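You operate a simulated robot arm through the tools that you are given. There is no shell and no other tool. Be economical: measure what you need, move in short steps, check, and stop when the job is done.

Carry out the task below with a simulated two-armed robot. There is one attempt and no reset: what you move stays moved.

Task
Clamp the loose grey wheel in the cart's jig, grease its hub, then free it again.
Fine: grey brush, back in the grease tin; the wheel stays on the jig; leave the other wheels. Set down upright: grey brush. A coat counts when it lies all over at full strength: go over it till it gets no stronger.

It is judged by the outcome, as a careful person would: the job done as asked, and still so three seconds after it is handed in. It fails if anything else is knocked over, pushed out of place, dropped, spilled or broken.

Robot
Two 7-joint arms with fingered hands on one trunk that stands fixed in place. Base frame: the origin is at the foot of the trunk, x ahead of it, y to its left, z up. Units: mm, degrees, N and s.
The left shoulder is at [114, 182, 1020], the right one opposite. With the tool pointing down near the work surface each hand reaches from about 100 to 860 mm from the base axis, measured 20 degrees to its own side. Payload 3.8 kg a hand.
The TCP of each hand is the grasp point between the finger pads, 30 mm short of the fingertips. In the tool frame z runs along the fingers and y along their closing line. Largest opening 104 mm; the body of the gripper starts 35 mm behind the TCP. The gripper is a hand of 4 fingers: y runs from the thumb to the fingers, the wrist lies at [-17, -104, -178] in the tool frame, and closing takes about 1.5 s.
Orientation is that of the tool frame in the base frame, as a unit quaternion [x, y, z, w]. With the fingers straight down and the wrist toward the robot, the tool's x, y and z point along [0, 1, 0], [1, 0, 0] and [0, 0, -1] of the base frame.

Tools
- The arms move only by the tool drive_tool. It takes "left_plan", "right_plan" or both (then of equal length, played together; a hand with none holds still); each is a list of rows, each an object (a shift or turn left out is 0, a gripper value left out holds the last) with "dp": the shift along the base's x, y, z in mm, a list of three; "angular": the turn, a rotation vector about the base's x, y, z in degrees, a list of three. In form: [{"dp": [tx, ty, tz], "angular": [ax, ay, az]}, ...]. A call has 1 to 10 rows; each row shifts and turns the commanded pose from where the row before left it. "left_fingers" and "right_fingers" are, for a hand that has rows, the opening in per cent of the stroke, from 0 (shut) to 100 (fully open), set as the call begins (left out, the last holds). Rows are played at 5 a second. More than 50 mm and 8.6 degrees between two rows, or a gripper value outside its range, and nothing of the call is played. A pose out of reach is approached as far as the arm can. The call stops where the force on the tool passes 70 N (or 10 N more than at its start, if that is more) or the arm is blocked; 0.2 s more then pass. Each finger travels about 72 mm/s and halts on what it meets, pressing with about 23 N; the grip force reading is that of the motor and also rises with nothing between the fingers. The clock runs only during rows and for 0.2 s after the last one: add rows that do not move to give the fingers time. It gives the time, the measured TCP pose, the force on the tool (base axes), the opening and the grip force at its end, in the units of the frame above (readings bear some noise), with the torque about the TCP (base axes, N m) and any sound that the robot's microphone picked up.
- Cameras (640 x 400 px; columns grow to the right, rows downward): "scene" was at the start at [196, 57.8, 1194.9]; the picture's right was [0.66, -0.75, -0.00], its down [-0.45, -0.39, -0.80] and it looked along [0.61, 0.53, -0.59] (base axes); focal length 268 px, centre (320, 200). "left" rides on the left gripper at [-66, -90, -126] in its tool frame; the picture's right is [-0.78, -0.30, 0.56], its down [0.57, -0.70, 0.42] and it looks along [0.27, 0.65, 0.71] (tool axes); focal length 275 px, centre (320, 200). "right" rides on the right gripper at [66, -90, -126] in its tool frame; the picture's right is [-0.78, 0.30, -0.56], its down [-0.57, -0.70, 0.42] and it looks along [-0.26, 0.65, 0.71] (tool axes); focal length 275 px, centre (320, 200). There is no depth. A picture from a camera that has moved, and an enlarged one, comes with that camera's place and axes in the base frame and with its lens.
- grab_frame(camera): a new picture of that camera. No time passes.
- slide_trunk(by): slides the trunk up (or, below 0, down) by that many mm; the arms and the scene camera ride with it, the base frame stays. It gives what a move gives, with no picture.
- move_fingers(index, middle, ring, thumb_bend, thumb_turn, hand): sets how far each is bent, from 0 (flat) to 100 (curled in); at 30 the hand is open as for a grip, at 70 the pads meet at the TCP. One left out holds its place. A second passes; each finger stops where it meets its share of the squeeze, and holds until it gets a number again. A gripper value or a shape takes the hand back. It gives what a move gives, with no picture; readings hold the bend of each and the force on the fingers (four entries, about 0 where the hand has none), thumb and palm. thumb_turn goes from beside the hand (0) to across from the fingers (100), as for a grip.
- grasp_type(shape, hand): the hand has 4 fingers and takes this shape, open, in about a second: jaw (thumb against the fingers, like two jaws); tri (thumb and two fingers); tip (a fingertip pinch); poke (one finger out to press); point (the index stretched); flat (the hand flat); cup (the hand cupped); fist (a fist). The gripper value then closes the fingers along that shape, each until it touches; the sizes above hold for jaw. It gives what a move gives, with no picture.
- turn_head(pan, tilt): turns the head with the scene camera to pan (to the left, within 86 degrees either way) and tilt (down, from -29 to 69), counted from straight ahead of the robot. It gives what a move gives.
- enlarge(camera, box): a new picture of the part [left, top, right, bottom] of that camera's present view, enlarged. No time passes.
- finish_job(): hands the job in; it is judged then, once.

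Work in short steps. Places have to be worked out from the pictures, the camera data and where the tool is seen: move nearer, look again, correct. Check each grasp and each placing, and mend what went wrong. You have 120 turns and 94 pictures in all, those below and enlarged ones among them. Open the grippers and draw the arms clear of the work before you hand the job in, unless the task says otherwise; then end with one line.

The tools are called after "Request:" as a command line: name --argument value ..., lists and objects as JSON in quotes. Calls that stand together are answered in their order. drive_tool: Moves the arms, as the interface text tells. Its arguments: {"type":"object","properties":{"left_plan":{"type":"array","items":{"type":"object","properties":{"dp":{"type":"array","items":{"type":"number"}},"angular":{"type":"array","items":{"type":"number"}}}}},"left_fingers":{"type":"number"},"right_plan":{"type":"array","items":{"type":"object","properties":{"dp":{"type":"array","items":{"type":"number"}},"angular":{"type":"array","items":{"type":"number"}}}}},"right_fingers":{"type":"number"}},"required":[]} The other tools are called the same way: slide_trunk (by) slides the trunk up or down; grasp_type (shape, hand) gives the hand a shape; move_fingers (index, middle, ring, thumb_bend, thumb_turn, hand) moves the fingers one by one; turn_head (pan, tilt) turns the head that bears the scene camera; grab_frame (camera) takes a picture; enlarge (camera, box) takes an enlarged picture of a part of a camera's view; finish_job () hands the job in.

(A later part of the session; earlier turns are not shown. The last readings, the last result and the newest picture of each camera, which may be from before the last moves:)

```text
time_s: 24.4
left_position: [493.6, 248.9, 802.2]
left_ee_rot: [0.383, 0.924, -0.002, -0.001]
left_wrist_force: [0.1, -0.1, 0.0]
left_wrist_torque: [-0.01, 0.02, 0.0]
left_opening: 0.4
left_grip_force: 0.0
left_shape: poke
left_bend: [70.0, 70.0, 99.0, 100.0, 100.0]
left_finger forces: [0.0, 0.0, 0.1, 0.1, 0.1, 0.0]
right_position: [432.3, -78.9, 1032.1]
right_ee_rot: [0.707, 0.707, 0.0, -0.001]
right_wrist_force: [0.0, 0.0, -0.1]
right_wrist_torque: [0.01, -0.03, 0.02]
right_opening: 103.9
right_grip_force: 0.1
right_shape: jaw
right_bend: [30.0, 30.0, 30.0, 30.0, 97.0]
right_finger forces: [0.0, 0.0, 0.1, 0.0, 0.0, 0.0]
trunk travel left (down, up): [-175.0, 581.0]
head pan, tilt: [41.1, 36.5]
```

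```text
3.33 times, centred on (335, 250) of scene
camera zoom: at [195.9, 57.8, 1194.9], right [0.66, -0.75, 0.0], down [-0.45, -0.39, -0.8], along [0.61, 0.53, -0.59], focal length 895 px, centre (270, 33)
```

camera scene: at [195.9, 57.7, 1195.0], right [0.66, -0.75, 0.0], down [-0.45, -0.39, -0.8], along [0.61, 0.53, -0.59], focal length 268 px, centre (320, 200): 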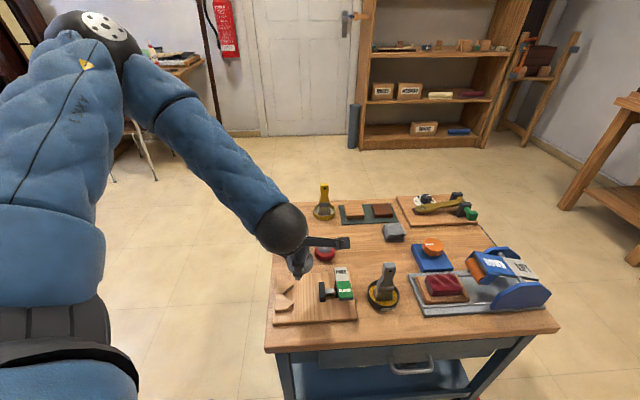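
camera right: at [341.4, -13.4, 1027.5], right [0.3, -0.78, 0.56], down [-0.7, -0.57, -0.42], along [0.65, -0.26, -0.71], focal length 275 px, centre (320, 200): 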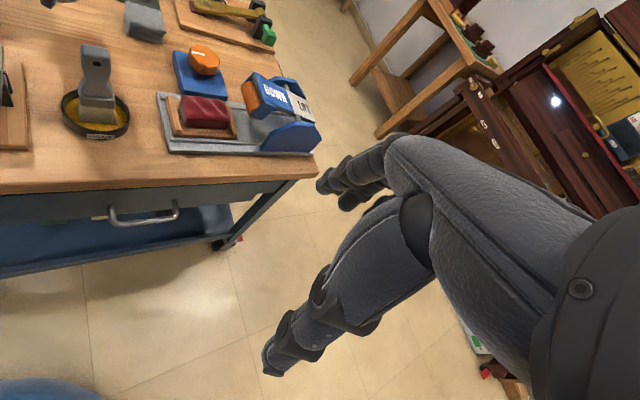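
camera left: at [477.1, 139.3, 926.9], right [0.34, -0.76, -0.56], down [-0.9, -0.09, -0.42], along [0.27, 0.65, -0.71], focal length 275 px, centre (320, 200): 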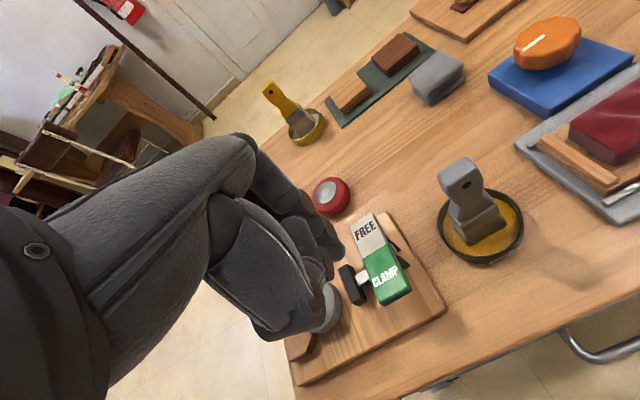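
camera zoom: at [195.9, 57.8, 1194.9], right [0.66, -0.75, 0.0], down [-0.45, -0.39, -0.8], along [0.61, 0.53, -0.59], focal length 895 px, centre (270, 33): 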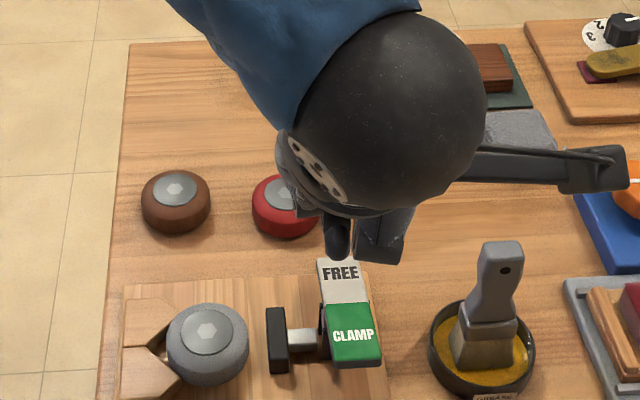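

The two poking fingertips sit above the CLAMP pad, which I now put at about (500, 251, 685). I descend to just above it and look.

Request:
drive_tool --left_plan '[{"dp": [3, -2, -30]}, {"dp": [0, 0, -30]}, {"dp": [0, 0, -12]}, {"dp": [0, 0, 0]}]'

Request:
grab_frame --camera "left"

Request:
enlarge --camera "scene" --box '[275, 220, 395, 310]'

```text
time_s: 25.4
left_position: [498.0, 246.9, 731.2]
left_ee_rot: [0.383, 0.924, 0.0, -0.001]
left_wrist_force: [-0.8, 0.4, -0.4]
left_wrist_torque: [0.02, 0.04, 0.01]
left_opening: 0.0
left_grip_force: 0.1
left_shape: poke
left_bend: [70.0, 70.0, 99.0, 100.0, 100.0]
left_finger forces: [0.0, 0.0, 0.0, 0.1, 0.1, 0.0]
right_position: [432.1, -78.9, 1032.1]
right_ee_rot: [0.707, 0.707, 0.001, 0.0]
right_wrist_force: [-0.1, 0.1, -0.4]
right_wrist_torque: [0.01, -0.02, 0.01]
right_opening: 103.7
right_grip_force: 0.1
right_shape: jaw
right_bend: [30.0, 30.0, 30.0, 30.0, 97.0]
right_finger forces: [0.0, 0.0, 0.0, 0.0, 0.0, 0.0]
trunk travel left (down, up): [-175.0, 581.0]
head pan, tilt: [41.1, 36.5]
```

```text
60 pictures are left
camera left: at [480.1, 136.4, 856.3], right [0.34, -0.76, -0.56], down [-0.9, -0.09, -0.42], along [0.27, 0.65, -0.71], focal length 275 px, centre (320, 200)
```

left: 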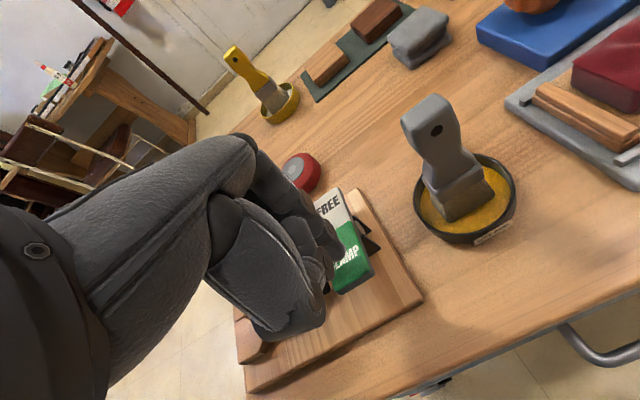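

```text
4.44 times, centred on (335, 265) of scene
camera zoom: at [196.0, 57.6, 1194.9], right [0.66, -0.75, 0.0], down [-0.45, -0.39, -0.8], along [0.61, 0.53, -0.59], focal length 1193 px, centre (253, -89)
```

zoom: 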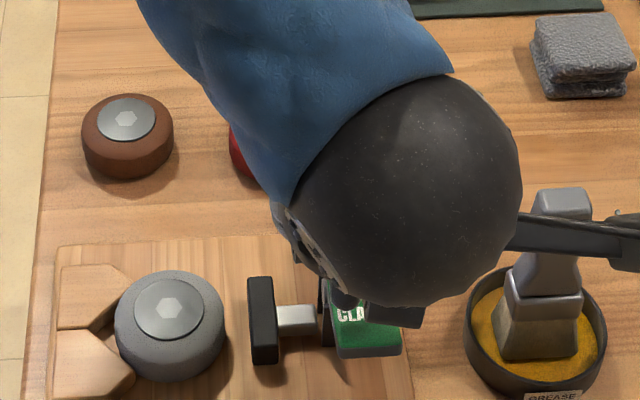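

The fingers are over the green pad, about 16 mm above. I press down in small rows.

Request:
drive_tool --left_plan '[{"dp": [3, -3, -5]}, {"dp": [0, 0, -5]}, {"dp": [0, 0, -5]}, {"dp": [0, 0, -4]}, {"dp": [0, 0, 0]}]'

```text
time_s: 26.6
left_position: [499.6, 242.8, 711.5]
left_ee_rot: [0.383, 0.924, 0.001, -0.001]
left_wrist_force: [-0.1, -0.3, 3.2]
left_wrist_torque: [0.0, 0.07, 0.01]
left_opening: 0.0
left_grip_force: 0.0
left_shape: poke
left_bend: [70.0, 70.0, 99.0, 100.0, 100.0]
left_finger forces: [0.0, 3.6, 0.0, 0.0, 0.0, 0.0]
right_position: [431.7, -79.5, 1031.6]
right_ee_rot: [0.707, 0.707, 0.0, 0.0]
right_wrist_force: [0.8, -1.2, -0.5]
right_wrist_torque: [0.01, 0.02, -0.02]
right_opening: 104.0
right_grip_force: 0.1
right_shape: jaw
right_bend: [30.0, 30.0, 30.0, 30.0, 97.0]
right_finger forces: [0.1, 0.0, 0.0, 0.0, 0.0, 0.0]
trunk travel left (down, up): [-175.0, 581.0]
head pan, tilt: [41.1, 36.5]
```

Contact on the middle finger at z≈711. I keep pressing down.

Request:
drive_tool --left_plan '[{"dp": [0, 0, -4]}, {"dp": [0, 0, -4]}, {"dp": [0, 0, -4]}, {"dp": [0, 0, -4]}, {"dp": [0, 0, 0]}]'

Request:
enlarge --camera "scene" --box '[265, 240, 385, 330]'

```text
time_s: 27.8
left_position: [499.8, 244.6, 700.4]
left_ee_rot: [0.382, 0.924, 0.002, 0.003]
left_wrist_force: [-3.4, 5.2, 31.3]
left_wrist_torque: [0.08, -0.08, 0.03]
left_opening: 0.0
left_grip_force: 0.1
left_shape: poke
left_bend: [70.0, 70.0, 99.0, 100.0, 100.0]
left_finger forces: [26.7, 3.7, 0.1, 0.0, 0.0, 0.0]
right_position: [429.8, -80.0, 1033.2]
right_ee_rot: [0.706, 0.708, 0.0, 0.001]
right_wrist_force: [0.0, -0.4, -0.4]
right_wrist_torque: [0.0, -0.01, 0.02]
right_opening: 103.5
right_grip_force: 0.0
right_shape: jaw
right_bend: [30.0, 30.0, 30.0, 30.0, 97.0]
right_finger forces: [0.0, 0.1, 0.0, 0.0, 0.0, 0.0]
trunk travel left (down, up): [-175.0, 581.0]
head pan, tilt: [41.1, 36.5]
```

```text
4.44 times, centred on (325, 285) of scene
camera zoom: at [193.3, 57.1, 1195.8], right [0.66, -0.75, 0.0], down [-0.45, -0.39, -0.81], along [0.61, 0.53, -0.59], focal length 1193 px, centre (298, -178)
```

zoom: 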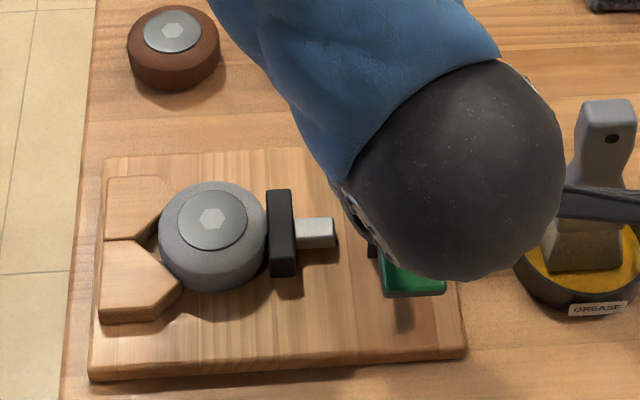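

The plunger has advanced onto the wheel; I press a little more to reach its stop.

Request:
drive_tool --left_plan '[{"dp": [0, 0, -3]}, {"dp": [0, 0, -3]}, {"dp": [0, 0, 0]}]'

Request:
enlarge --camera "scene" --box '[265, 240, 385, 330]'

```text
time_s: 28.6
left_position: [500.3, 242.4, 697.4]
left_ee_rot: [0.382, 0.924, 0.005, 0.007]
left_wrist_force: [-3.3, 5.8, 60.4]
left_wrist_torque: [0.09, 0.11, 0.0]
left_opening: 0.1
left_grip_force: 0.2
left_shape: poke
left_bend: [70.0, 70.0, 99.0, 100.0, 100.0]
left_finger forces: [38.9, 19.7, 0.0, 0.1, 0.0, 0.0]
right_position: [427.9, -79.7, 1033.1]
right_ee_rot: [0.707, 0.707, 0.001, 0.001]
right_wrist_force: [0.0, 0.0, -1.6]
right_wrist_torque: [-0.03, 0.0, 0.01]
right_opening: 103.6
right_grip_force: 0.0
right_shape: jaw
right_bend: [30.0, 30.0, 30.0, 30.0, 97.0]
right_finger forces: [0.1, 0.0, 0.0, 0.1, 0.0, 0.1]
trunk travel left (down, up): [-175.0, 581.0]
head pan, tilt: [41.1, 36.5]
```

```text
4.44 times, centred on (325, 285) of scene
camera zoom: at [191.3, 56.1, 1196.2], right [0.66, -0.75, 0.0], down [-0.44, -0.39, -0.81], along [0.61, 0.53, -0.59], focal length 1193 px, centre (298, -178)
```

zoom: 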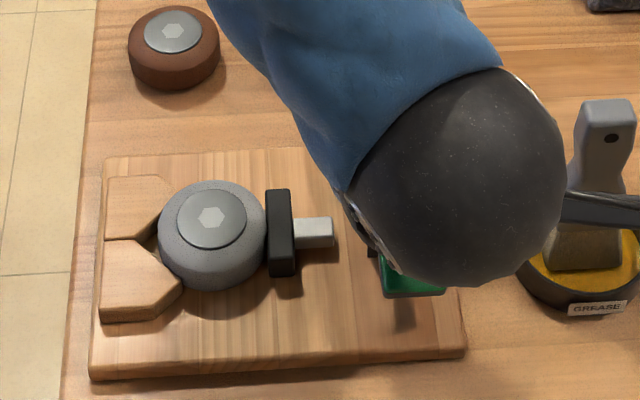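

The stop is reached (60 N, nothing moves further). I lift off and check that it stays clamped.

Request:
drive_tool --left_plan '[{"dp": [0, 0, 10]}, {"dp": [0, 0, 30]}, {"dp": [0, 0, 40]}, {"dp": [0, 0, 40]}, {"dp": [0, 0, 0]}]'

Request:
grab_frame --camera "left"

Request:
enlarge --camera "scene" --box '[265, 240, 415, 330]'

```text
time_s: 29.8
left_position: [500.6, 243.4, 810.4]
left_ee_rot: [0.382, 0.924, 0.0, -0.002]
left_wrist_force: [0.3, 0.1, 0.4]
left_wrist_torque: [0.02, 0.0, 0.0]
left_opening: 0.2
left_grip_force: 0.0
left_shape: poke
left_bend: [70.0, 70.0, 99.0, 100.0, 100.0]
left_finger forces: [0.0, 0.0, 0.0, 0.1, 0.1, 0.1]
right_position: [431.6, -78.5, 1030.3]
right_ee_rot: [0.707, 0.708, 0.0, 0.0]
right_wrist_force: [0.0, -0.2, -0.2]
right_wrist_torque: [-0.01, 0.02, 0.01]
right_opening: 103.5
right_grip_force: 0.1
right_shape: jaw
right_bend: [30.0, 30.0, 30.0, 30.0, 97.0]
right_finger forces: [0.1, 0.0, 0.0, 0.0, 0.0, 0.0]
trunk travel left (down, up): [-175.0, 581.0]
head pan, tilt: [41.1, 36.5]
```

```text
56 pictures are left
camera left: at [483.7, 134.3, 935.2], right [0.34, -0.76, -0.56], down [-0.9, -0.09, -0.42], along [0.27, 0.65, -0.71], focal length 275 px, centre (320, 200)
```

left: 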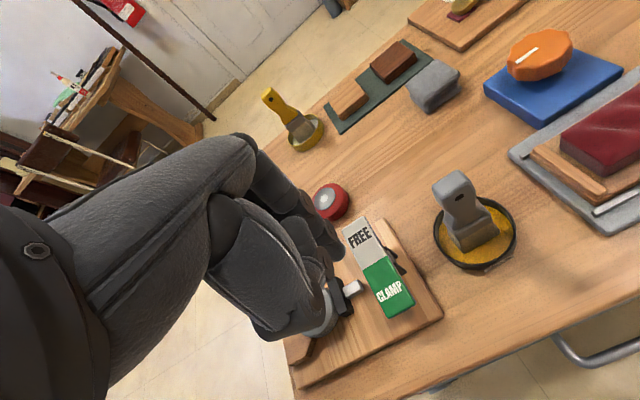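

```text
4.27 times, centred on (340, 285) of scene
camera zoom: at [196.4, 57.8, 1194.7], right [0.66, -0.75, 0.0], down [-0.45, -0.39, -0.8], along [0.61, 0.53, -0.59], focal length 1145 px, centre (235, -163)
```

zoom: 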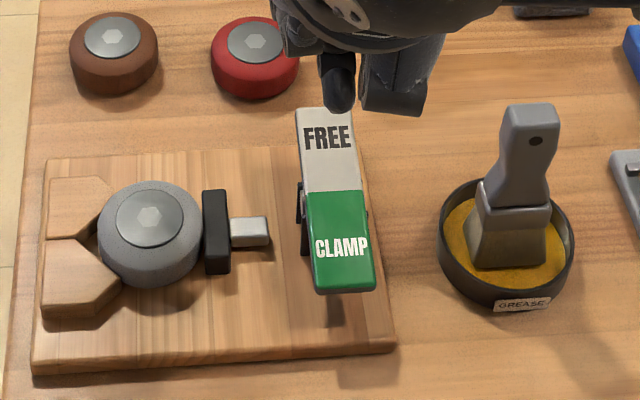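

The wheel stays clamped. The grey brush's handle top reads about (587, 196, 735), thin side roughly along the hand's closing line. I open the hand to jaw and go above it.

Request:
grasp_type --shape "jaw" --hand "left"

Request:
drive_tool --left_plan '[{"dp": [22, -12, 5]}, {"dp": [22, -12, 5]}, {"dp": [22, -12, 0]}, {"dp": [20, -11, 0]}, {"dp": [0, 0, 0]}]'

Request:
grab_frame --camera "left"

Request:
enlarge --camera "scene" --box '[305, 190, 465, 310]'

```text
time_s: 30.7
left_position: [500.1, 243.5, 810.2]
left_ee_rot: [0.383, 0.924, 0.0, 0.0]
left_wrist_force: [-0.5, -0.1, 0.7]
left_wrist_torque: [0.03, -0.02, 0.0]
left_opening: 103.9
left_grip_force: 0.0
left_shape: jaw
left_bend: [30.0, 30.0, 30.0, 30.0, 97.0]
left_finger forces: [0.0, 0.0, 0.0, 0.0, 0.0, 0.1]
right_position: [431.9, -80.0, 1031.3]
right_ee_rot: [0.708, 0.707, -0.001, 0.0]
right_wrist_force: [-0.2, 0.5, 0.4]
right_wrist_torque: [0.01, 0.0, 0.02]
right_opening: 103.6
right_grip_force: 0.1
right_shape: jaw
right_bend: [30.0, 30.0, 30.0, 30.0, 97.0]
right_finger forces: [0.1, 0.1, 0.1, 0.0, 0.0, 0.0]
trunk travel left (down, up): [-175.0, 581.0]
head pan, tilt: [41.1, 36.5]
```

```text
time_s: 31.9
left_position: [586.2, 195.9, 821.2]
left_ee_rot: [0.382, 0.924, 0.0, -0.001]
left_wrist_force: [0.0, 0.3, 1.1]
left_wrist_torque: [-0.02, -0.05, -0.01]
left_opening: 103.9
left_grip_force: 0.1
left_shape: jaw
left_bend: [30.0, 30.0, 30.0, 30.0, 97.0]
left_finger forces: [0.0, 0.1, 0.0, 0.0, 0.0, 0.1]
right_position: [431.0, -78.3, 1032.5]
right_ee_rot: [0.706, 0.708, 0.0, 0.0]
right_wrist_force: [0.8, 0.6, -0.2]
right_wrist_torque: [0.0, 0.02, -0.01]
right_opening: 103.7
right_grip_force: 0.0
right_shape: jaw
right_bend: [30.0, 30.0, 30.0, 30.0, 97.0]
right_finger forces: [0.1, 0.0, 0.0, 0.0, 0.1, 0.1]
trunk travel left (down, up): [-175.0, 581.0]
head pan, tilt: [41.1, 36.5]
```

```text
54 pictures are left
camera left: at [569.6, 86.1, 946.9], right [0.34, -0.76, -0.56], down [-0.9, -0.09, -0.42], along [0.27, 0.65, -0.71], focal length 275 px, centre (320, 200)
```

left: 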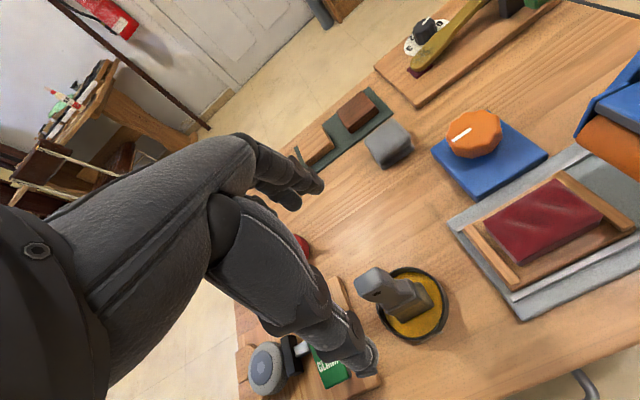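

```text
3.33 times, centred on (385, 250) of scene
camera zoom: at [195.8, 57.6, 1195.0], right [0.66, -0.75, 0.0], down [-0.45, -0.39, -0.8], along [0.61, 0.53, -0.59], focal length 895 px, centre (103, 33)
```

zoom: 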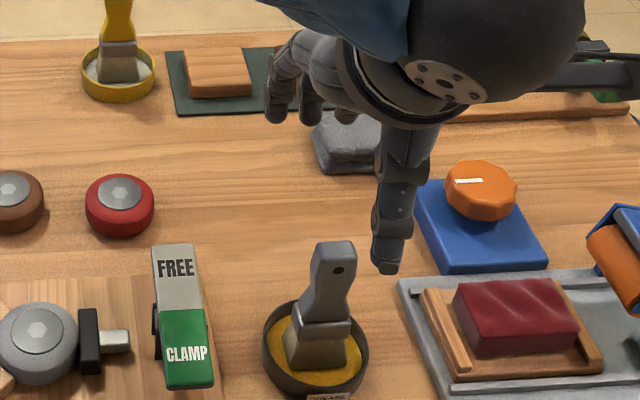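

The handle top is right under the TCP. I zoom to judge the handle's turn about vertical.

Request:
enlarge --camera "left" --box '[330, 230, 470, 360]'

```text
3.08 times, centred on (400, 295) of left
camera zoom: at [569.6, 86.1, 946.9], right [0.34, -0.76, -0.56], down [-0.9, -0.09, -0.42], along [0.27, 0.65, -0.71], focal length 847 px, centre (74, -92)
```

zoom: 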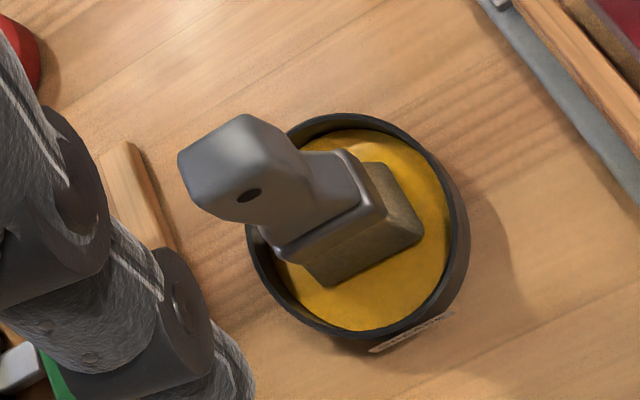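

The brush's broad side runs along the tool's x within 2°, so no turn is needed. I descend around the handle.

Request:
drive_tool --left_plan '[{"dp": [-1, -1, -30]}, {"dp": [0, 0, -30]}, {"dp": [0, 0, -30]}, {"dp": [0, 0, -22]}, {"dp": [0, 0, 0]}]'

Request:
grab_frame --camera "left"

Request:
enlarge --camera "scene" --box '[325, 210, 465, 315]'

```text
time_s: 33.1
left_position: [572.8, 223.9, 723.2]
left_ee_rot: [0.382, 0.924, -0.001, 0.0]
left_wrist_force: [0.2, -0.4, -1.4]
left_wrist_torque: [0.01, 0.0, -0.06]
left_opening: 103.8
left_grip_force: 0.1
left_shape: jaw
left_bend: [30.0, 30.0, 30.0, 30.0, 97.0]
left_finger forces: [0.1, 0.1, 0.0, 0.0, 0.0, 0.1]
left hand out of reach, approached as far as the arm can: row 2, 3, 4
right_position: [432.0, -78.5, 1031.0]
right_ee_rot: [0.707, 0.707, 0.0, 0.0]
right_wrist_force: [-0.4, -0.4, 0.3]
right_wrist_torque: [0.03, 0.03, 0.0]
right_opening: 103.8
right_grip_force: 0.0
right_shape: jaw
right_bend: [30.0, 30.0, 30.0, 30.0, 97.0]
right_finger forces: [0.0, 0.0, 0.0, 0.1, 0.1, 0.1]
trunk travel left (down, up): [-175.0, 581.0]
head pan, tilt: [41.1, 36.5]
```

```text
51 pictures are left
camera left: at [556.6, 115.6, 848.2], right [0.34, -0.76, -0.56], down [-0.9, -0.09, -0.42], along [0.27, 0.64, -0.71], focal length 275 px, centre (320, 200)
```

left: 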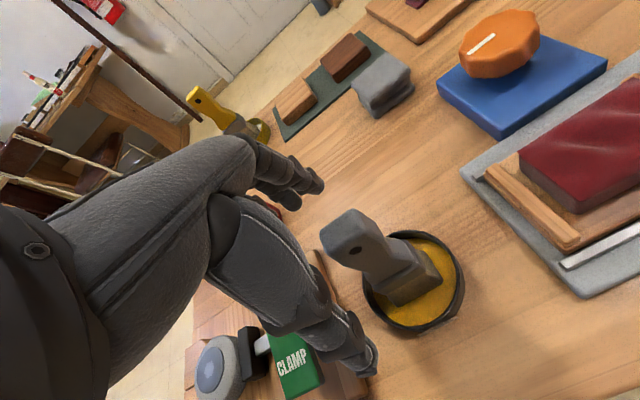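

```text
3.81 times, centred on (395, 262) of scene
camera zoom: at [196.0, 57.7, 1194.9], right [0.66, -0.75, 0.0], down [-0.45, -0.39, -0.8], along [0.61, 0.53, -0.59], focal length 1023 px, centre (34, -38)
```

zoom: 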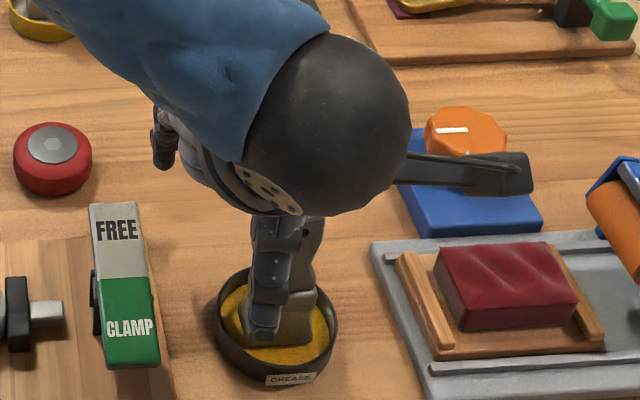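

The arm hit its reach limit and drifted sideways without touching. I raise the hand, then lower the trunk 70 mm.

Request:
drive_tool --left_plan '[{"dp": [0, 0, 40]}, {"dp": [0, 0, 40]}, {"dp": [0, 0, 40]}, {"dp": [0, 0, 30]}, {"dp": [0, 0, 0]}]'

Request:
slide_trunk --by -70

```text
time_s: 34.3
left_position: [574.6, 225.5, 874.0]
left_ee_rot: [0.383, 0.924, 0.0, 0.0]
left_wrist_force: [-0.3, -0.8, 0.0]
left_wrist_torque: [0.04, 0.02, 0.01]
left_opening: 103.8
left_grip_force: 0.0
left_shape: jaw
left_bend: [30.0, 30.0, 30.0, 30.0, 97.0]
left_finger forces: [0.0, 0.1, 0.1, 0.0, 0.1, 0.0]
right_position: [431.7, -78.5, 1032.0]
right_ee_rot: [0.707, 0.707, 0.001, 0.001]
right_wrist_force: [-1.0, -0.1, -0.4]
right_wrist_torque: [0.02, 0.01, 0.01]
right_opening: 104.0
right_grip_force: 0.0
right_shape: jaw
right_bend: [30.0, 30.0, 30.0, 30.0, 97.0]
right_finger forces: [0.0, 0.0, 0.0, 0.0, 0.0, 0.0]
trunk travel left (down, up): [-175.0, 581.0]
head pan, tilt: [41.1, 36.5]
```

```text
time_s: 35.3
left_position: [573.1, 225.9, 804.5]
left_ee_rot: [0.382, 0.924, 0.001, 0.001]
left_wrist_force: [-0.4, 0.2, 1.0]
left_wrist_torque: [-0.01, 0.01, 0.0]
left_opening: 104.0
left_grip_force: 0.0
left_shape: jaw
left_bend: [30.0, 30.0, 30.0, 30.0, 97.0]
left_finger forces: [0.0, 0.0, 0.1, 0.0, 0.1, 0.0]
right_position: [431.1, -80.3, 962.3]
right_ee_rot: [0.706, 0.708, 0.001, 0.001]
right_wrist_force: [-0.9, -0.4, 0.6]
right_wrist_torque: [0.0, 0.03, 0.02]
right_opening: 103.6
right_grip_force: 0.1
right_shape: jaw
right_bend: [30.0, 30.0, 30.0, 30.0, 97.0]
right_finger forces: [0.0, 0.0, 0.0, 0.0, 0.1, 0.0]
trunk travel left (down, up): [-105.0, 651.0]
head pan, tilt: [41.1, 36.5]
```

I re-centre over the brush at (585, 195) and descend to z≈745 first.

Request:
drive_tool --left_plan '[{"dp": [6, -15, 0]}, {"dp": [6, -16, 0]}, {"dp": [0, 0, -30]}, {"dp": [0, 0, -30]}, {"dp": [0, 0, 0]}]'

Request:
grab_frame --camera "left"

```text
time_s: 36.5
left_position: [587.2, 196.8, 742.9]
left_ee_rot: [0.383, 0.924, 0.0, 0.0]
left_wrist_force: [0.2, 0.7, -0.3]
left_wrist_torque: [0.01, 0.02, -0.03]
left_opening: 103.9
left_grip_force: 0.0
left_shape: jaw
left_bend: [30.0, 30.0, 30.0, 30.0, 97.0]
left_finger forces: [0.0, 0.1, 0.0, 0.1, 0.1, 0.0]
right_position: [432.4, -78.1, 962.5]
right_ee_rot: [0.707, 0.707, -0.002, 0.001]
right_wrist_force: [0.1, 0.0, 0.0]
right_wrist_torque: [0.0, -0.02, -0.02]
right_opening: 103.8
right_grip_force: 0.1
right_shape: jaw
right_bend: [30.0, 30.0, 30.0, 30.0, 97.0]
right_finger forces: [0.0, 0.0, 0.0, 0.1, 0.1, 0.0]
trunk travel left (down, up): [-105.0, 651.0]
head pan, tilt: [41.1, 36.5]
```

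```text
49 pictures are left
camera left: at [569.8, 86.6, 868.5], right [0.34, -0.76, -0.56], down [-0.9, -0.09, -0.42], along [0.27, 0.65, -0.71], focal length 275 px, centre (320, 200)
```

left: 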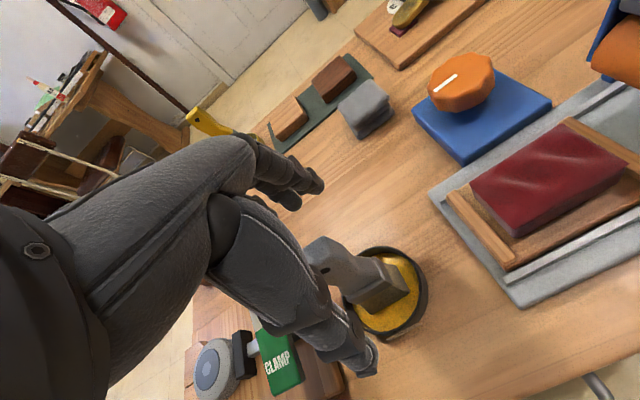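

The handle lies between thumb and fingers. I lower 35 mm and close.

Request:
drive_tool --left_plan '[{"dp": [0, 0, -18]}, {"dp": [0, 0, -17]}, {"dp": [0, 0, 0]}]'

Request:
grab_frame --camera "left"

Request:
enlarge --camera "scene" --box '[305, 190, 445, 310]'

```text
time_s: 37.3
left_position: [586.0, 197.1, 708.4]
left_ee_rot: [0.382, 0.924, 0.0, 0.0]
left_wrist_force: [-0.6, 0.0, 0.3]
left_wrist_torque: [-0.01, 0.02, -0.02]
left_opening: 104.1
left_grip_force: 0.1
left_shape: jaw
left_bend: [30.0, 30.0, 30.0, 30.0, 97.0]
left_finger forces: [0.0, 0.1, 0.0, 0.0, 0.1, 0.1]
right_position: [431.4, -79.4, 961.6]
right_ee_rot: [0.707, 0.707, 0.0, -0.001]
right_wrist_force: [0.4, 0.4, -0.2]
right_wrist_torque: [0.02, 0.0, -0.02]
right_opening: 103.7
right_grip_force: 0.0
right_shape: jaw
right_bend: [30.0, 30.0, 30.0, 30.0, 97.0]
right_finger forces: [0.0, 0.0, 0.0, 0.0, 0.1, 0.0]
trunk travel left (down, up): [-105.0, 651.0]
head pan, tilt: [41.1, 36.5]
```

```text
48 pictures are left
camera left: at [569.2, 87.1, 833.1], right [0.34, -0.76, -0.56], down [-0.9, -0.09, -0.42], along [0.27, 0.65, -0.71], focal length 275 px, centre (320, 200)
```

left: 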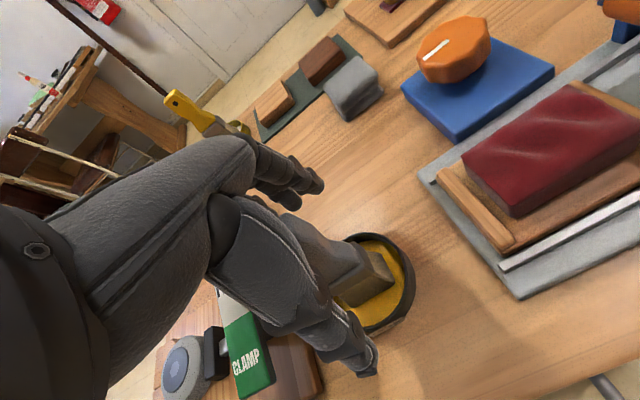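

```text
3.33 times, centred on (375, 250) of scene
camera zoom: at [236.6, 57.7, 1121.1], right [0.66, -0.75, 0.0], down [-0.45, -0.39, -0.8], along [0.61, 0.53, -0.59], focal length 895 px, centre (137, 33)
```

zoom: 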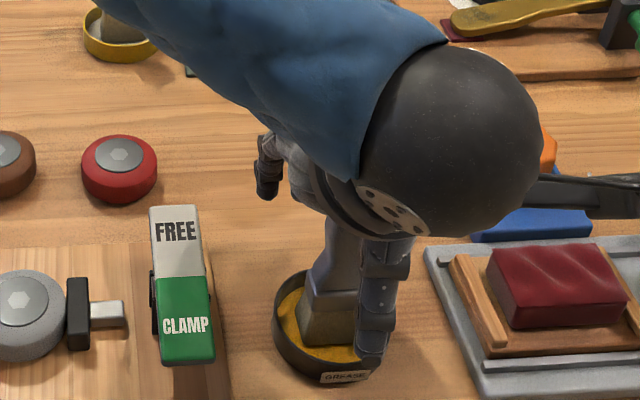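

Checked against the camera geometry, the handle is centred under the TCP. I close the fingers on it.

Request:
drive_tool --left_plan '[{"dp": [0, 0, 0]}, {"dp": [0, 0, 0]}, {"dp": [0, 0, 0]}, {"dp": [0, 0, 0]}, {"dp": [0, 0, 0]}, {"dp": [0, 0, 0]}, {"dp": [0, 0, 0]}, {"dp": [0, 0, 0]}]' --left_fingers 0

Request:
grab_frame --camera "left"

```text
time_s: 39.1
left_position: [587.0, 197.2, 708.5]
left_ee_rot: [0.383, 0.924, 0.0, 0.001]
left_wrist_force: [0.8, 0.5, 0.1]
left_wrist_torque: [0.0, 0.05, 0.0]
left_opening: 11.1
left_grip_force: 22.6
left_shape: jaw
left_bend: [72.0, 64.0, 70.0, 74.0, 100.0]
left_finger forces: [12.3, 7.8, 0.0, 0.1, 20.0, 0.0]
right_position: [431.8, -78.7, 962.2]
right_ee_rot: [0.707, 0.707, -0.001, 0.0]
right_wrist_force: [0.1, 0.5, 0.9]
right_wrist_torque: [-0.02, -0.01, 0.03]
right_opening: 103.6
right_grip_force: 0.0
right_shape: jaw
right_bend: [30.0, 30.0, 30.0, 30.0, 97.0]
right_finger forces: [0.0, 0.1, 0.1, 0.0, 0.0, 0.1]
trunk travel left (down, up): [-105.0, 651.0]
head pan, tilt: [41.1, 36.5]
```

```text
46 pictures are left
camera left: at [569.2, 87.1, 833.2], right [0.34, -0.76, -0.56], down [-0.9, -0.09, -0.42], along [0.27, 0.65, -0.71], focal length 275 px, centre (320, 200)
```

left: 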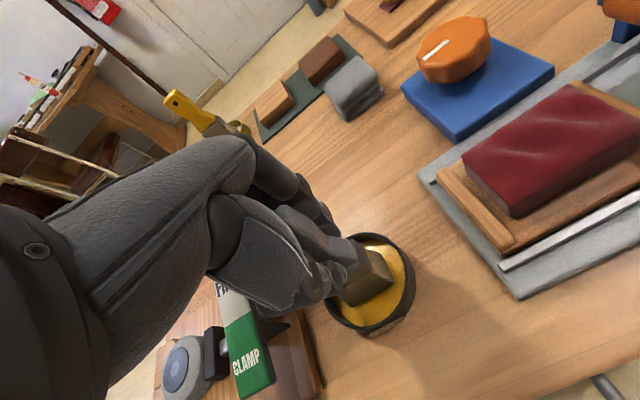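

The handle is held (11 mm, 22 N); the seat pose is (587, 197, 708). I lift straight up out of the tin and check.

Request:
drive_tool --left_plan '[{"dp": [0, 0, 15]}, {"dp": [0, 0, 25]}, {"dp": [0, 0, 35]}, {"dp": [0, 0, 35]}, {"dp": [0, 0, 0]}]'

Request:
grab_frame --camera "left"

Request:
grab_frame --camera "scene"

```text
time_s: 40.3
left_position: [587.1, 198.2, 819.2]
left_ee_rot: [0.383, 0.924, 0.001, 0.0]
left_wrist_force: [0.3, 0.1, -1.3]
left_wrist_torque: [-0.01, 0.0, -0.02]
left_opening: 11.1
left_grip_force: 23.0
left_shape: jaw
left_bend: [72.0, 64.0, 70.0, 74.0, 100.0]
left_finger forces: [12.1, 7.8, 0.1, 0.0, 20.0, 0.0]
right_position: [431.2, -78.7, 960.9]
right_ee_rot: [0.707, 0.707, 0.0, 0.0]
right_wrist_force: [0.5, -0.1, -0.2]
right_wrist_torque: [-0.01, 0.0, -0.03]
right_opening: 103.8
right_grip_force: 0.0
right_shape: jaw
right_bend: [30.0, 30.0, 30.0, 30.0, 97.0]
right_finger forces: [0.0, 0.1, 0.1, 0.1, 0.0, 0.0]
trunk travel left (down, up): [-105.0, 651.0]
head pan, tilt: [41.1, 36.5]
```

```text
45 pictures are left
camera left: at [570.6, 87.7, 943.6], right [0.34, -0.76, -0.56], down [-0.9, -0.09, -0.42], along [0.27, 0.65, -0.71], focal length 275 px, centre (320, 200)
```

left: 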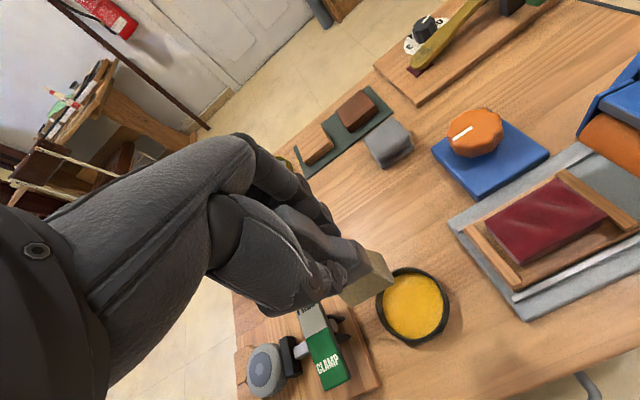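

```text
44 pictures are left
camera scene: at [236.8, 57.7, 1120.9], right [0.66, -0.75, 0.0], down [-0.45, -0.39, -0.8], along [0.61, 0.53, -0.59], focal length 268 px, centre (320, 200)
```

scene: 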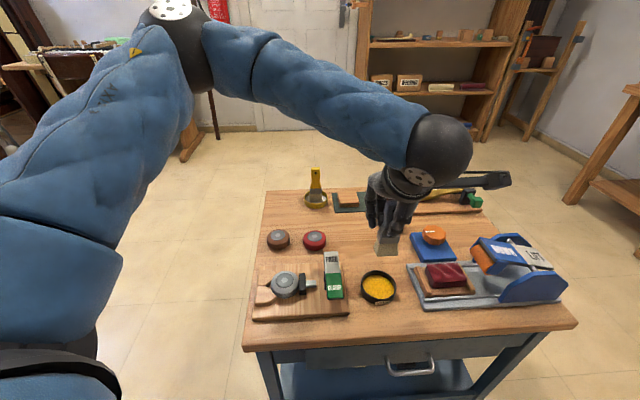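

The brush is out, hanging straight. I raise the trunk again and carry the brush above the wheel hub at about (454, 342).

Request:
slide_trunk --by 70

Request:
drive_tool --left_plan '[{"dp": [-22, 24, 0]}, {"dp": [-22, 24, -15]}, {"dp": [-22, 24, -15]}, {"dp": [-22, 24, -15]}, {"dp": [-22, 24, -15]}, {"dp": [-23, 24, -15]}, {"dp": [0, 0, -20]}, {"dp": [0, 0, 0]}]'

Request:
grab_frame --camera "left"

Request:
enlarge --camera "scene" --box '[255, 220, 375, 320]'

```text
time_s: 41.4
left_position: [585.1, 194.8, 888.3]
left_ee_rot: [0.383, 0.924, 0.0, 0.0]
left_wrist_force: [0.7, 0.5, -0.8]
left_wrist_torque: [-0.02, 0.0, 0.02]
left_opening: 10.9
left_grip_force: 23.0
left_shape: jaw
left_bend: [72.0, 64.0, 70.0, 74.0, 100.0]
left_finger forces: [12.2, 7.8, 0.1, 0.0, 20.0, 0.0]
right_position: [433.2, -79.5, 1029.6]
right_ee_rot: [0.707, 0.707, 0.0, 0.0]
right_wrist_force: [0.0, 0.2, 0.2]
right_wrist_torque: [0.01, 0.01, 0.03]
right_opening: 103.5
right_grip_force: 0.0
right_shape: jaw
right_bend: [30.0, 30.0, 30.0, 30.0, 97.0]
right_finger forces: [0.1, 0.0, 0.0, 0.1, 0.1, 0.0]
trunk travel left (down, up): [-175.0, 581.0]
head pan, tilt: [41.1, 36.5]
```

```text
time_s: 43.2
left_position: [452.1, 341.2, 793.3]
left_ee_rot: [0.382, 0.924, 0.0, 0.0]
left_wrist_force: [0.0, 0.5, -1.5]
left_wrist_torque: [-0.05, 0.01, 0.0]
left_opening: 10.9
left_grip_force: 23.0
left_shape: jaw
left_bend: [72.0, 64.0, 70.0, 74.0, 100.0]
left_finger forces: [12.1, 7.7, 0.1, 0.0, 19.9, 0.0]
right_position: [431.7, -79.0, 1030.0]
right_ee_rot: [0.706, 0.708, 0.0, 0.0]
right_wrist_force: [-0.3, 0.2, -0.1]
right_wrist_torque: [-0.02, 0.03, 0.01]
right_opening: 104.1
right_grip_force: 0.1
right_shape: jaw
right_bend: [30.0, 30.0, 30.0, 30.0, 97.0]
right_finger forces: [0.1, 0.1, 0.0, 0.0, 0.0, 0.1]
trunk travel left (down, up): [-175.0, 581.0]
head pan, tilt: [41.1, 36.5]
```

```text
43 pictures are left
camera left: at [435.3, 230.3, 918.4], right [0.34, -0.76, -0.56], down [-0.9, -0.09, -0.42], along [0.27, 0.65, -0.71], focal length 275 px, centre (320, 200)
```

left: 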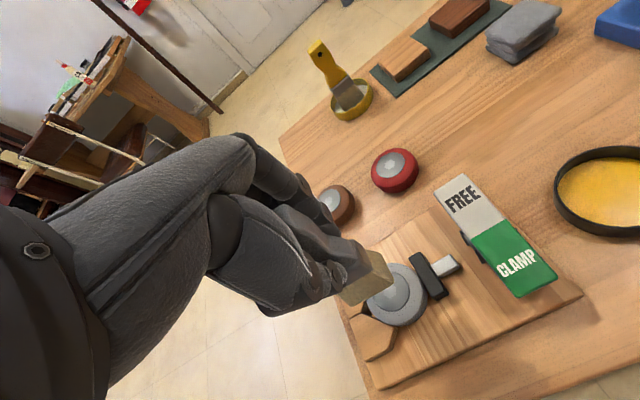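

```text
4.00 times, centred on (315, 270) of scene
camera zoom: at [195.8, 57.8, 1195.0], right [0.66, -0.75, 0.0], down [-0.45, -0.39, -0.8], along [0.61, 0.53, -0.59], focal length 1074 px, centre (340, -80)
```

zoom: 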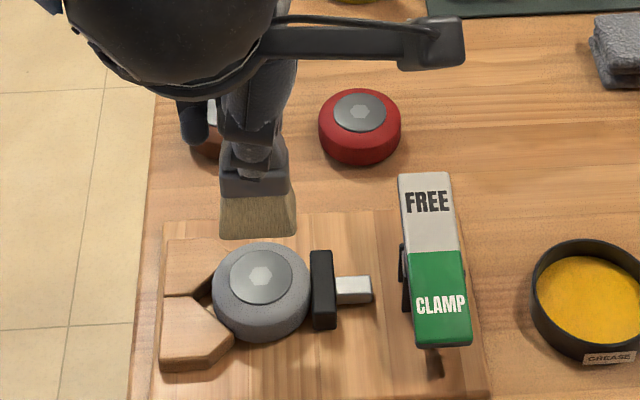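

The brush bottom is about 90 mm under the TCP and nearly centred over the hub. I lower towards contact.

Request:
drive_tool --left_plan '[{"dp": [0, -1, -20]}, {"dp": [0, 0, -20]}, {"dp": [0, 0, -6]}, {"dp": [0, 0, 0]}]'

Request:
enlarge --camera "scene" --box '[265, 230, 365, 310]'

Request:
enlarge --camera "left" --box '[310, 190, 470, 320]'

```text
time_s: 44.2
left_position: [451.7, 339.3, 748.6]
left_ee_rot: [0.383, 0.924, 0.001, 0.0]
left_wrist_force: [0.3, 0.2, -0.6]
left_wrist_torque: [0.01, 0.01, 0.02]
left_opening: 10.9
left_grip_force: 23.3
left_shape: jaw
left_bend: [72.0, 64.0, 70.0, 74.0, 100.0]
left_finger forces: [12.2, 7.7, 0.0, 0.0, 19.8, 0.0]
right_position: [432.4, -78.3, 1031.6]
right_ee_rot: [0.708, 0.706, -0.001, 0.0]
right_wrist_force: [-0.3, 0.0, -0.3]
right_wrist_torque: [0.0, -0.03, -0.01]
right_opening: 103.6
right_grip_force: 0.1
right_shape: jaw
right_bend: [30.0, 30.0, 30.0, 30.0, 97.0]
right_finger forces: [0.0, 0.0, 0.1, 0.1, 0.0, 0.0]
trunk travel left (down, up): [-175.0, 581.0]
head pan, tilt: [41.1, 36.5]
```

```text
5.00 times, centred on (315, 270) of scene
camera zoom: at [196.0, 57.8, 1194.9], right [0.66, -0.75, 0.0], down [-0.45, -0.39, -0.8], along [0.61, 0.53, -0.59], focal length 1342 px, centre (345, -150)
```

zoom: 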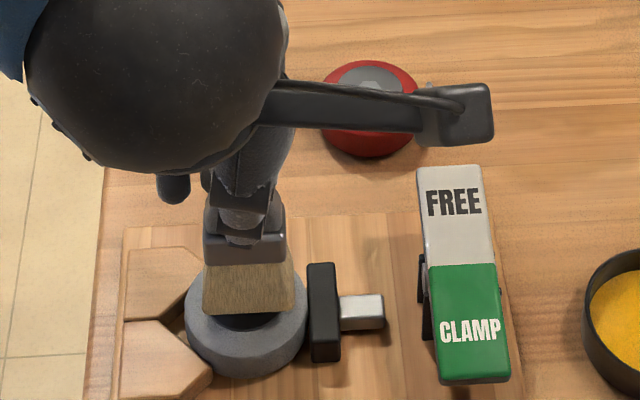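

```text
3.08 times, centred on (390, 255) of left
camera zoom: at [435.6, 229.2, 872.9], right [0.34, -0.76, -0.56], down [-0.9, -0.09, -0.42], along [0.27, 0.65, -0.71], focal length 847 px, centre (105, 31)
```

zoom: 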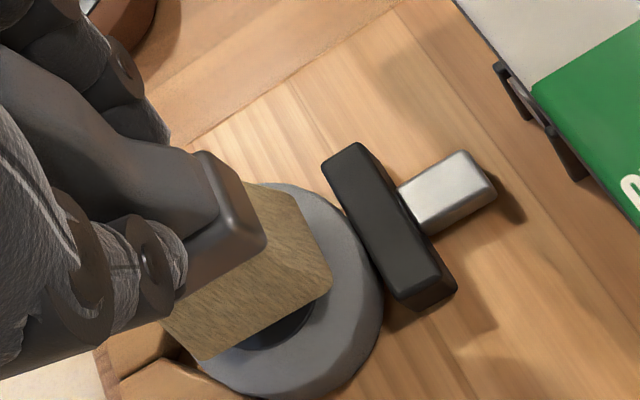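

The bristles are just above the hub, which extends a bit toward the near side. I lower in small rows to feel contact.

Request:
drive_tool --left_plan '[{"dp": [-3, -3, -3]}, {"dp": [0, 0, -3]}, {"dp": [0, 0, -2]}, {"dp": [0, 0, 0]}]'

```text
time_s: 45.2
left_position: [449.6, 335.2, 741.4]
left_ee_rot: [0.383, 0.924, 0.0, 0.0]
left_wrist_force: [-0.1, -0.4, 3.3]
left_wrist_torque: [0.03, 0.0, 0.0]
left_opening: 10.7
left_grip_force: 22.8
left_shape: jaw
left_bend: [72.0, 64.0, 70.0, 74.0, 100.0]
left_finger forces: [12.4, 7.9, 0.1, 0.0, 20.6, 0.0]
right_position: [431.6, -79.9, 1031.9]
right_ee_rot: [0.707, 0.707, 0.0, 0.0]
right_wrist_force: [0.0, -0.5, 0.2]
right_wrist_torque: [0.03, -0.03, -0.04]
right_opening: 103.8
right_grip_force: 0.0
right_shape: jaw
right_bend: [30.0, 30.0, 30.0, 30.0, 97.0]
right_finger forces: [0.1, 0.0, 0.1, 0.0, 0.0, 0.1]
trunk travel left (down, up): [-175.0, 581.0]
head pan, tilt: [41.1, 36.5]
```

Contact at z≈741 with light force. I press 1 mm more and stroke to and fro across the hub, with small sideways offsets.

Request:
drive_tool --left_plan '[{"dp": [6, 6, -1]}, {"dp": [6, 6, 0]}, {"dp": [-6, -6, 0]}, {"dp": [-6, -6, 0]}, {"dp": [-6, -6, 0]}, {"dp": [-4, -4, 0]}, {"dp": [6, 6, 0]}, {"dp": [6, 6, 0]}, {"dp": [6, 6, 0]}, {"dp": [-8, -8, 0]}]'

Request:
drive_tool --left_plan '[{"dp": [0, 0, 20]}, {"dp": [20, 20, 30]}, {"dp": [30, 30, 10]}, {"dp": [0, 0, 0]}]'

Request:
enlarge --camera "scene" --box '[265, 220, 365, 310]'

```text
time_s: 47.4
left_position: [449.7, 337.0, 740.4]
left_ee_rot: [0.381, 0.924, 0.002, 0.0]
left_wrist_force: [-1.1, -0.7, 8.4]
left_wrist_torque: [0.05, 0.03, 0.02]
left_opening: 12.8
left_grip_force: 23.4
left_shape: jaw
left_bend: [72.0, 64.0, 70.0, 75.0, 100.0]
left_finger forces: [12.8, 8.6, 0.0, 0.1, 23.4, 0.0]
right_position: [431.2, -79.7, 1031.2]
right_ee_rot: [0.707, 0.707, -0.001, 0.0]
right_wrist_force: [0.6, -0.7, -0.3]
right_wrist_torque: [0.03, -0.02, -0.04]
right_opening: 103.9
right_grip_force: 0.1
right_shape: jaw
right_bend: [30.0, 30.0, 30.0, 30.0, 97.0]
right_finger forces: [0.0, 0.0, 0.0, 0.0, 0.0, 0.0]
trunk travel left (down, up): [-175.0, 581.0]
head pan, tilt: [41.1, 36.5]
```

```text
time_s: 48.4
left_position: [497.8, 385.9, 797.5]
left_ee_rot: [0.382, 0.924, 0.0, 0.0]
left_wrist_force: [0.6, -0.9, -0.9]
left_wrist_torque: [-0.04, -0.01, -0.01]
left_opening: 11.9
left_grip_force: 23.0
left_shape: jaw
left_bend: [72.0, 64.0, 70.0, 75.0, 100.0]
left_finger forces: [13.3, 8.4, 0.0, 0.1, 21.7, 0.0]
right_position: [431.5, -79.2, 1032.2]
right_ee_rot: [0.707, 0.708, 0.001, 0.0]
right_wrist_force: [-0.3, -0.2, -0.2]
right_wrist_torque: [0.0, 0.0, -0.01]
right_opening: 103.5
right_grip_force: 0.0
right_shape: jaw
right_bend: [30.0, 30.0, 30.0, 30.0, 97.0]
right_finger forces: [0.1, 0.1, 0.0, 0.0, 0.1, 0.1]
trunk travel left (down, up): [-175.0, 581.0]
head pan, tilt: [41.1, 36.5]
```

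```text
4.44 times, centred on (315, 265) of scene
camera zoom: at [196.1, 57.7, 1194.9], right [0.66, -0.75, 0.0], down [-0.45, -0.39, -0.8], along [0.61, 0.53, -0.59], focal length 1193 px, centre (342, -89)
```

zoom: 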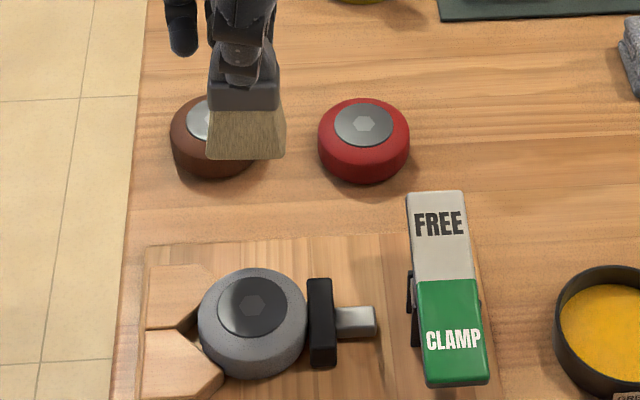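

The hub looks darker now. I zoom in tightly to judge the coat.

Request:
enlarge --camera "scene" --box '[306, 266, 338, 298]'

Request:
enlarge --camera "left" --box '[300, 230, 460, 390]'

```text
12.50 times, centred on (322, 282) of scene
camera zoom: at [196.1, 57.7, 1194.9], right [0.66, -0.75, 0.0], down [-0.45, -0.39, -0.8], along [0.61, 0.53, -0.59], focal length 3356 px, centre (295, -825)
```

zoom: 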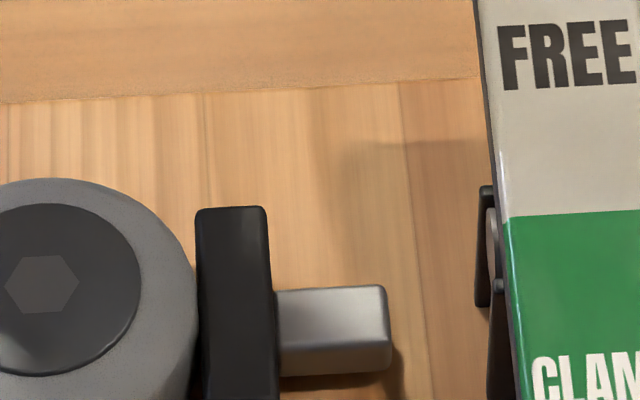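

```text
2.50 times, centred on (380, 310) of left
camera zoom: at [481.7, 277.3, 923.1], right [0.34, -0.76, -0.56], down [-0.9, -0.09, -0.42], along [0.27, 0.65, -0.71], focal length 688 px, centre (170, -75)
```

zoom: 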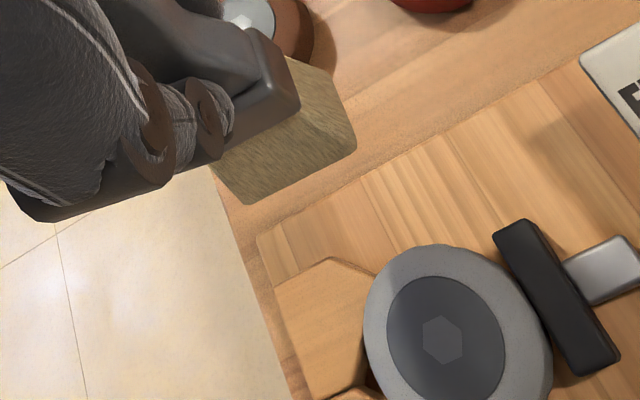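

The colour change may be only reflection or partial coat. I carry the brush back toward the tin side at height and look at the hub unshaded.

Request:
drive_tool --left_plan '[{"dp": [10, -30, 20]}, {"dp": [20, -40, 10]}, {"dp": [20, -40, 0]}, {"dp": [20, -40, 0]}, {"dp": [20, -40, 0]}, {"dp": [0, 0, 0]}]'

Request:
enlarge --camera "scene" --box '[285, 255, 345, 305]'

Request:
grab_frame --camera "left"

```text
time_s: 49.8
left_position: [587.0, 197.6, 826.9]
left_ee_rot: [0.382, 0.924, 0.001, 0.0]
left_wrist_force: [-0.4, -1.2, -0.6]
left_wrist_torque: [-0.01, 0.0, 0.01]
left_opening: 11.9
left_grip_force: 23.1
left_shape: jaw
left_bend: [72.0, 64.0, 70.0, 75.0, 100.0]
left_finger forces: [13.2, 8.2, 0.1, 0.1, 21.3, 0.0]
right_position: [432.6, -78.9, 1032.6]
right_ee_rot: [0.707, 0.707, -0.001, -0.001]
right_wrist_force: [0.8, -0.4, -0.3]
right_wrist_torque: [0.01, -0.04, 0.02]
right_opening: 103.5
right_grip_force: 0.0
right_shape: jaw
right_bend: [30.0, 30.0, 30.0, 30.0, 97.0]
right_finger forces: [0.0, 0.0, 0.1, 0.0, 0.0, 0.0]
trunk travel left (down, up): [-175.0, 581.0]
head pan, tilt: [41.1, 36.5]
```

```text
8.00 times, centred on (315, 280) of scene
camera zoom: at [195.6, 57.7, 1195.1], right [0.66, -0.75, 0.0], down [-0.45, -0.39, -0.8], along [0.61, 0.53, -0.59], focal length 2148 px, centre (360, -440)
```

zoom: 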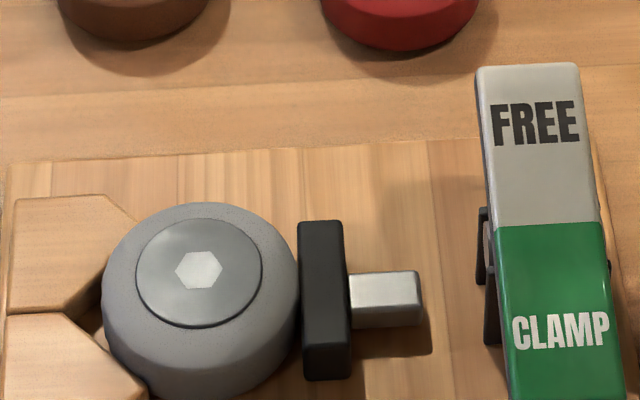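

```text
35 pictures are left
camera left: at [571.9, 88.0, 951.6], right [0.34, -0.76, -0.56], down [-0.9, -0.09, -0.42], along [0.27, 0.65, -0.71], focal length 275 px, centre (320, 200)
```

left: 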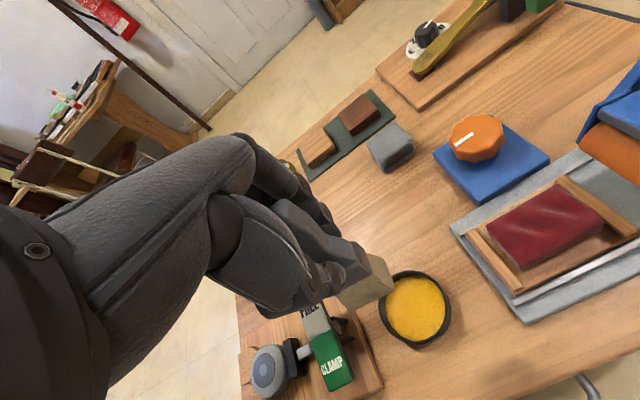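

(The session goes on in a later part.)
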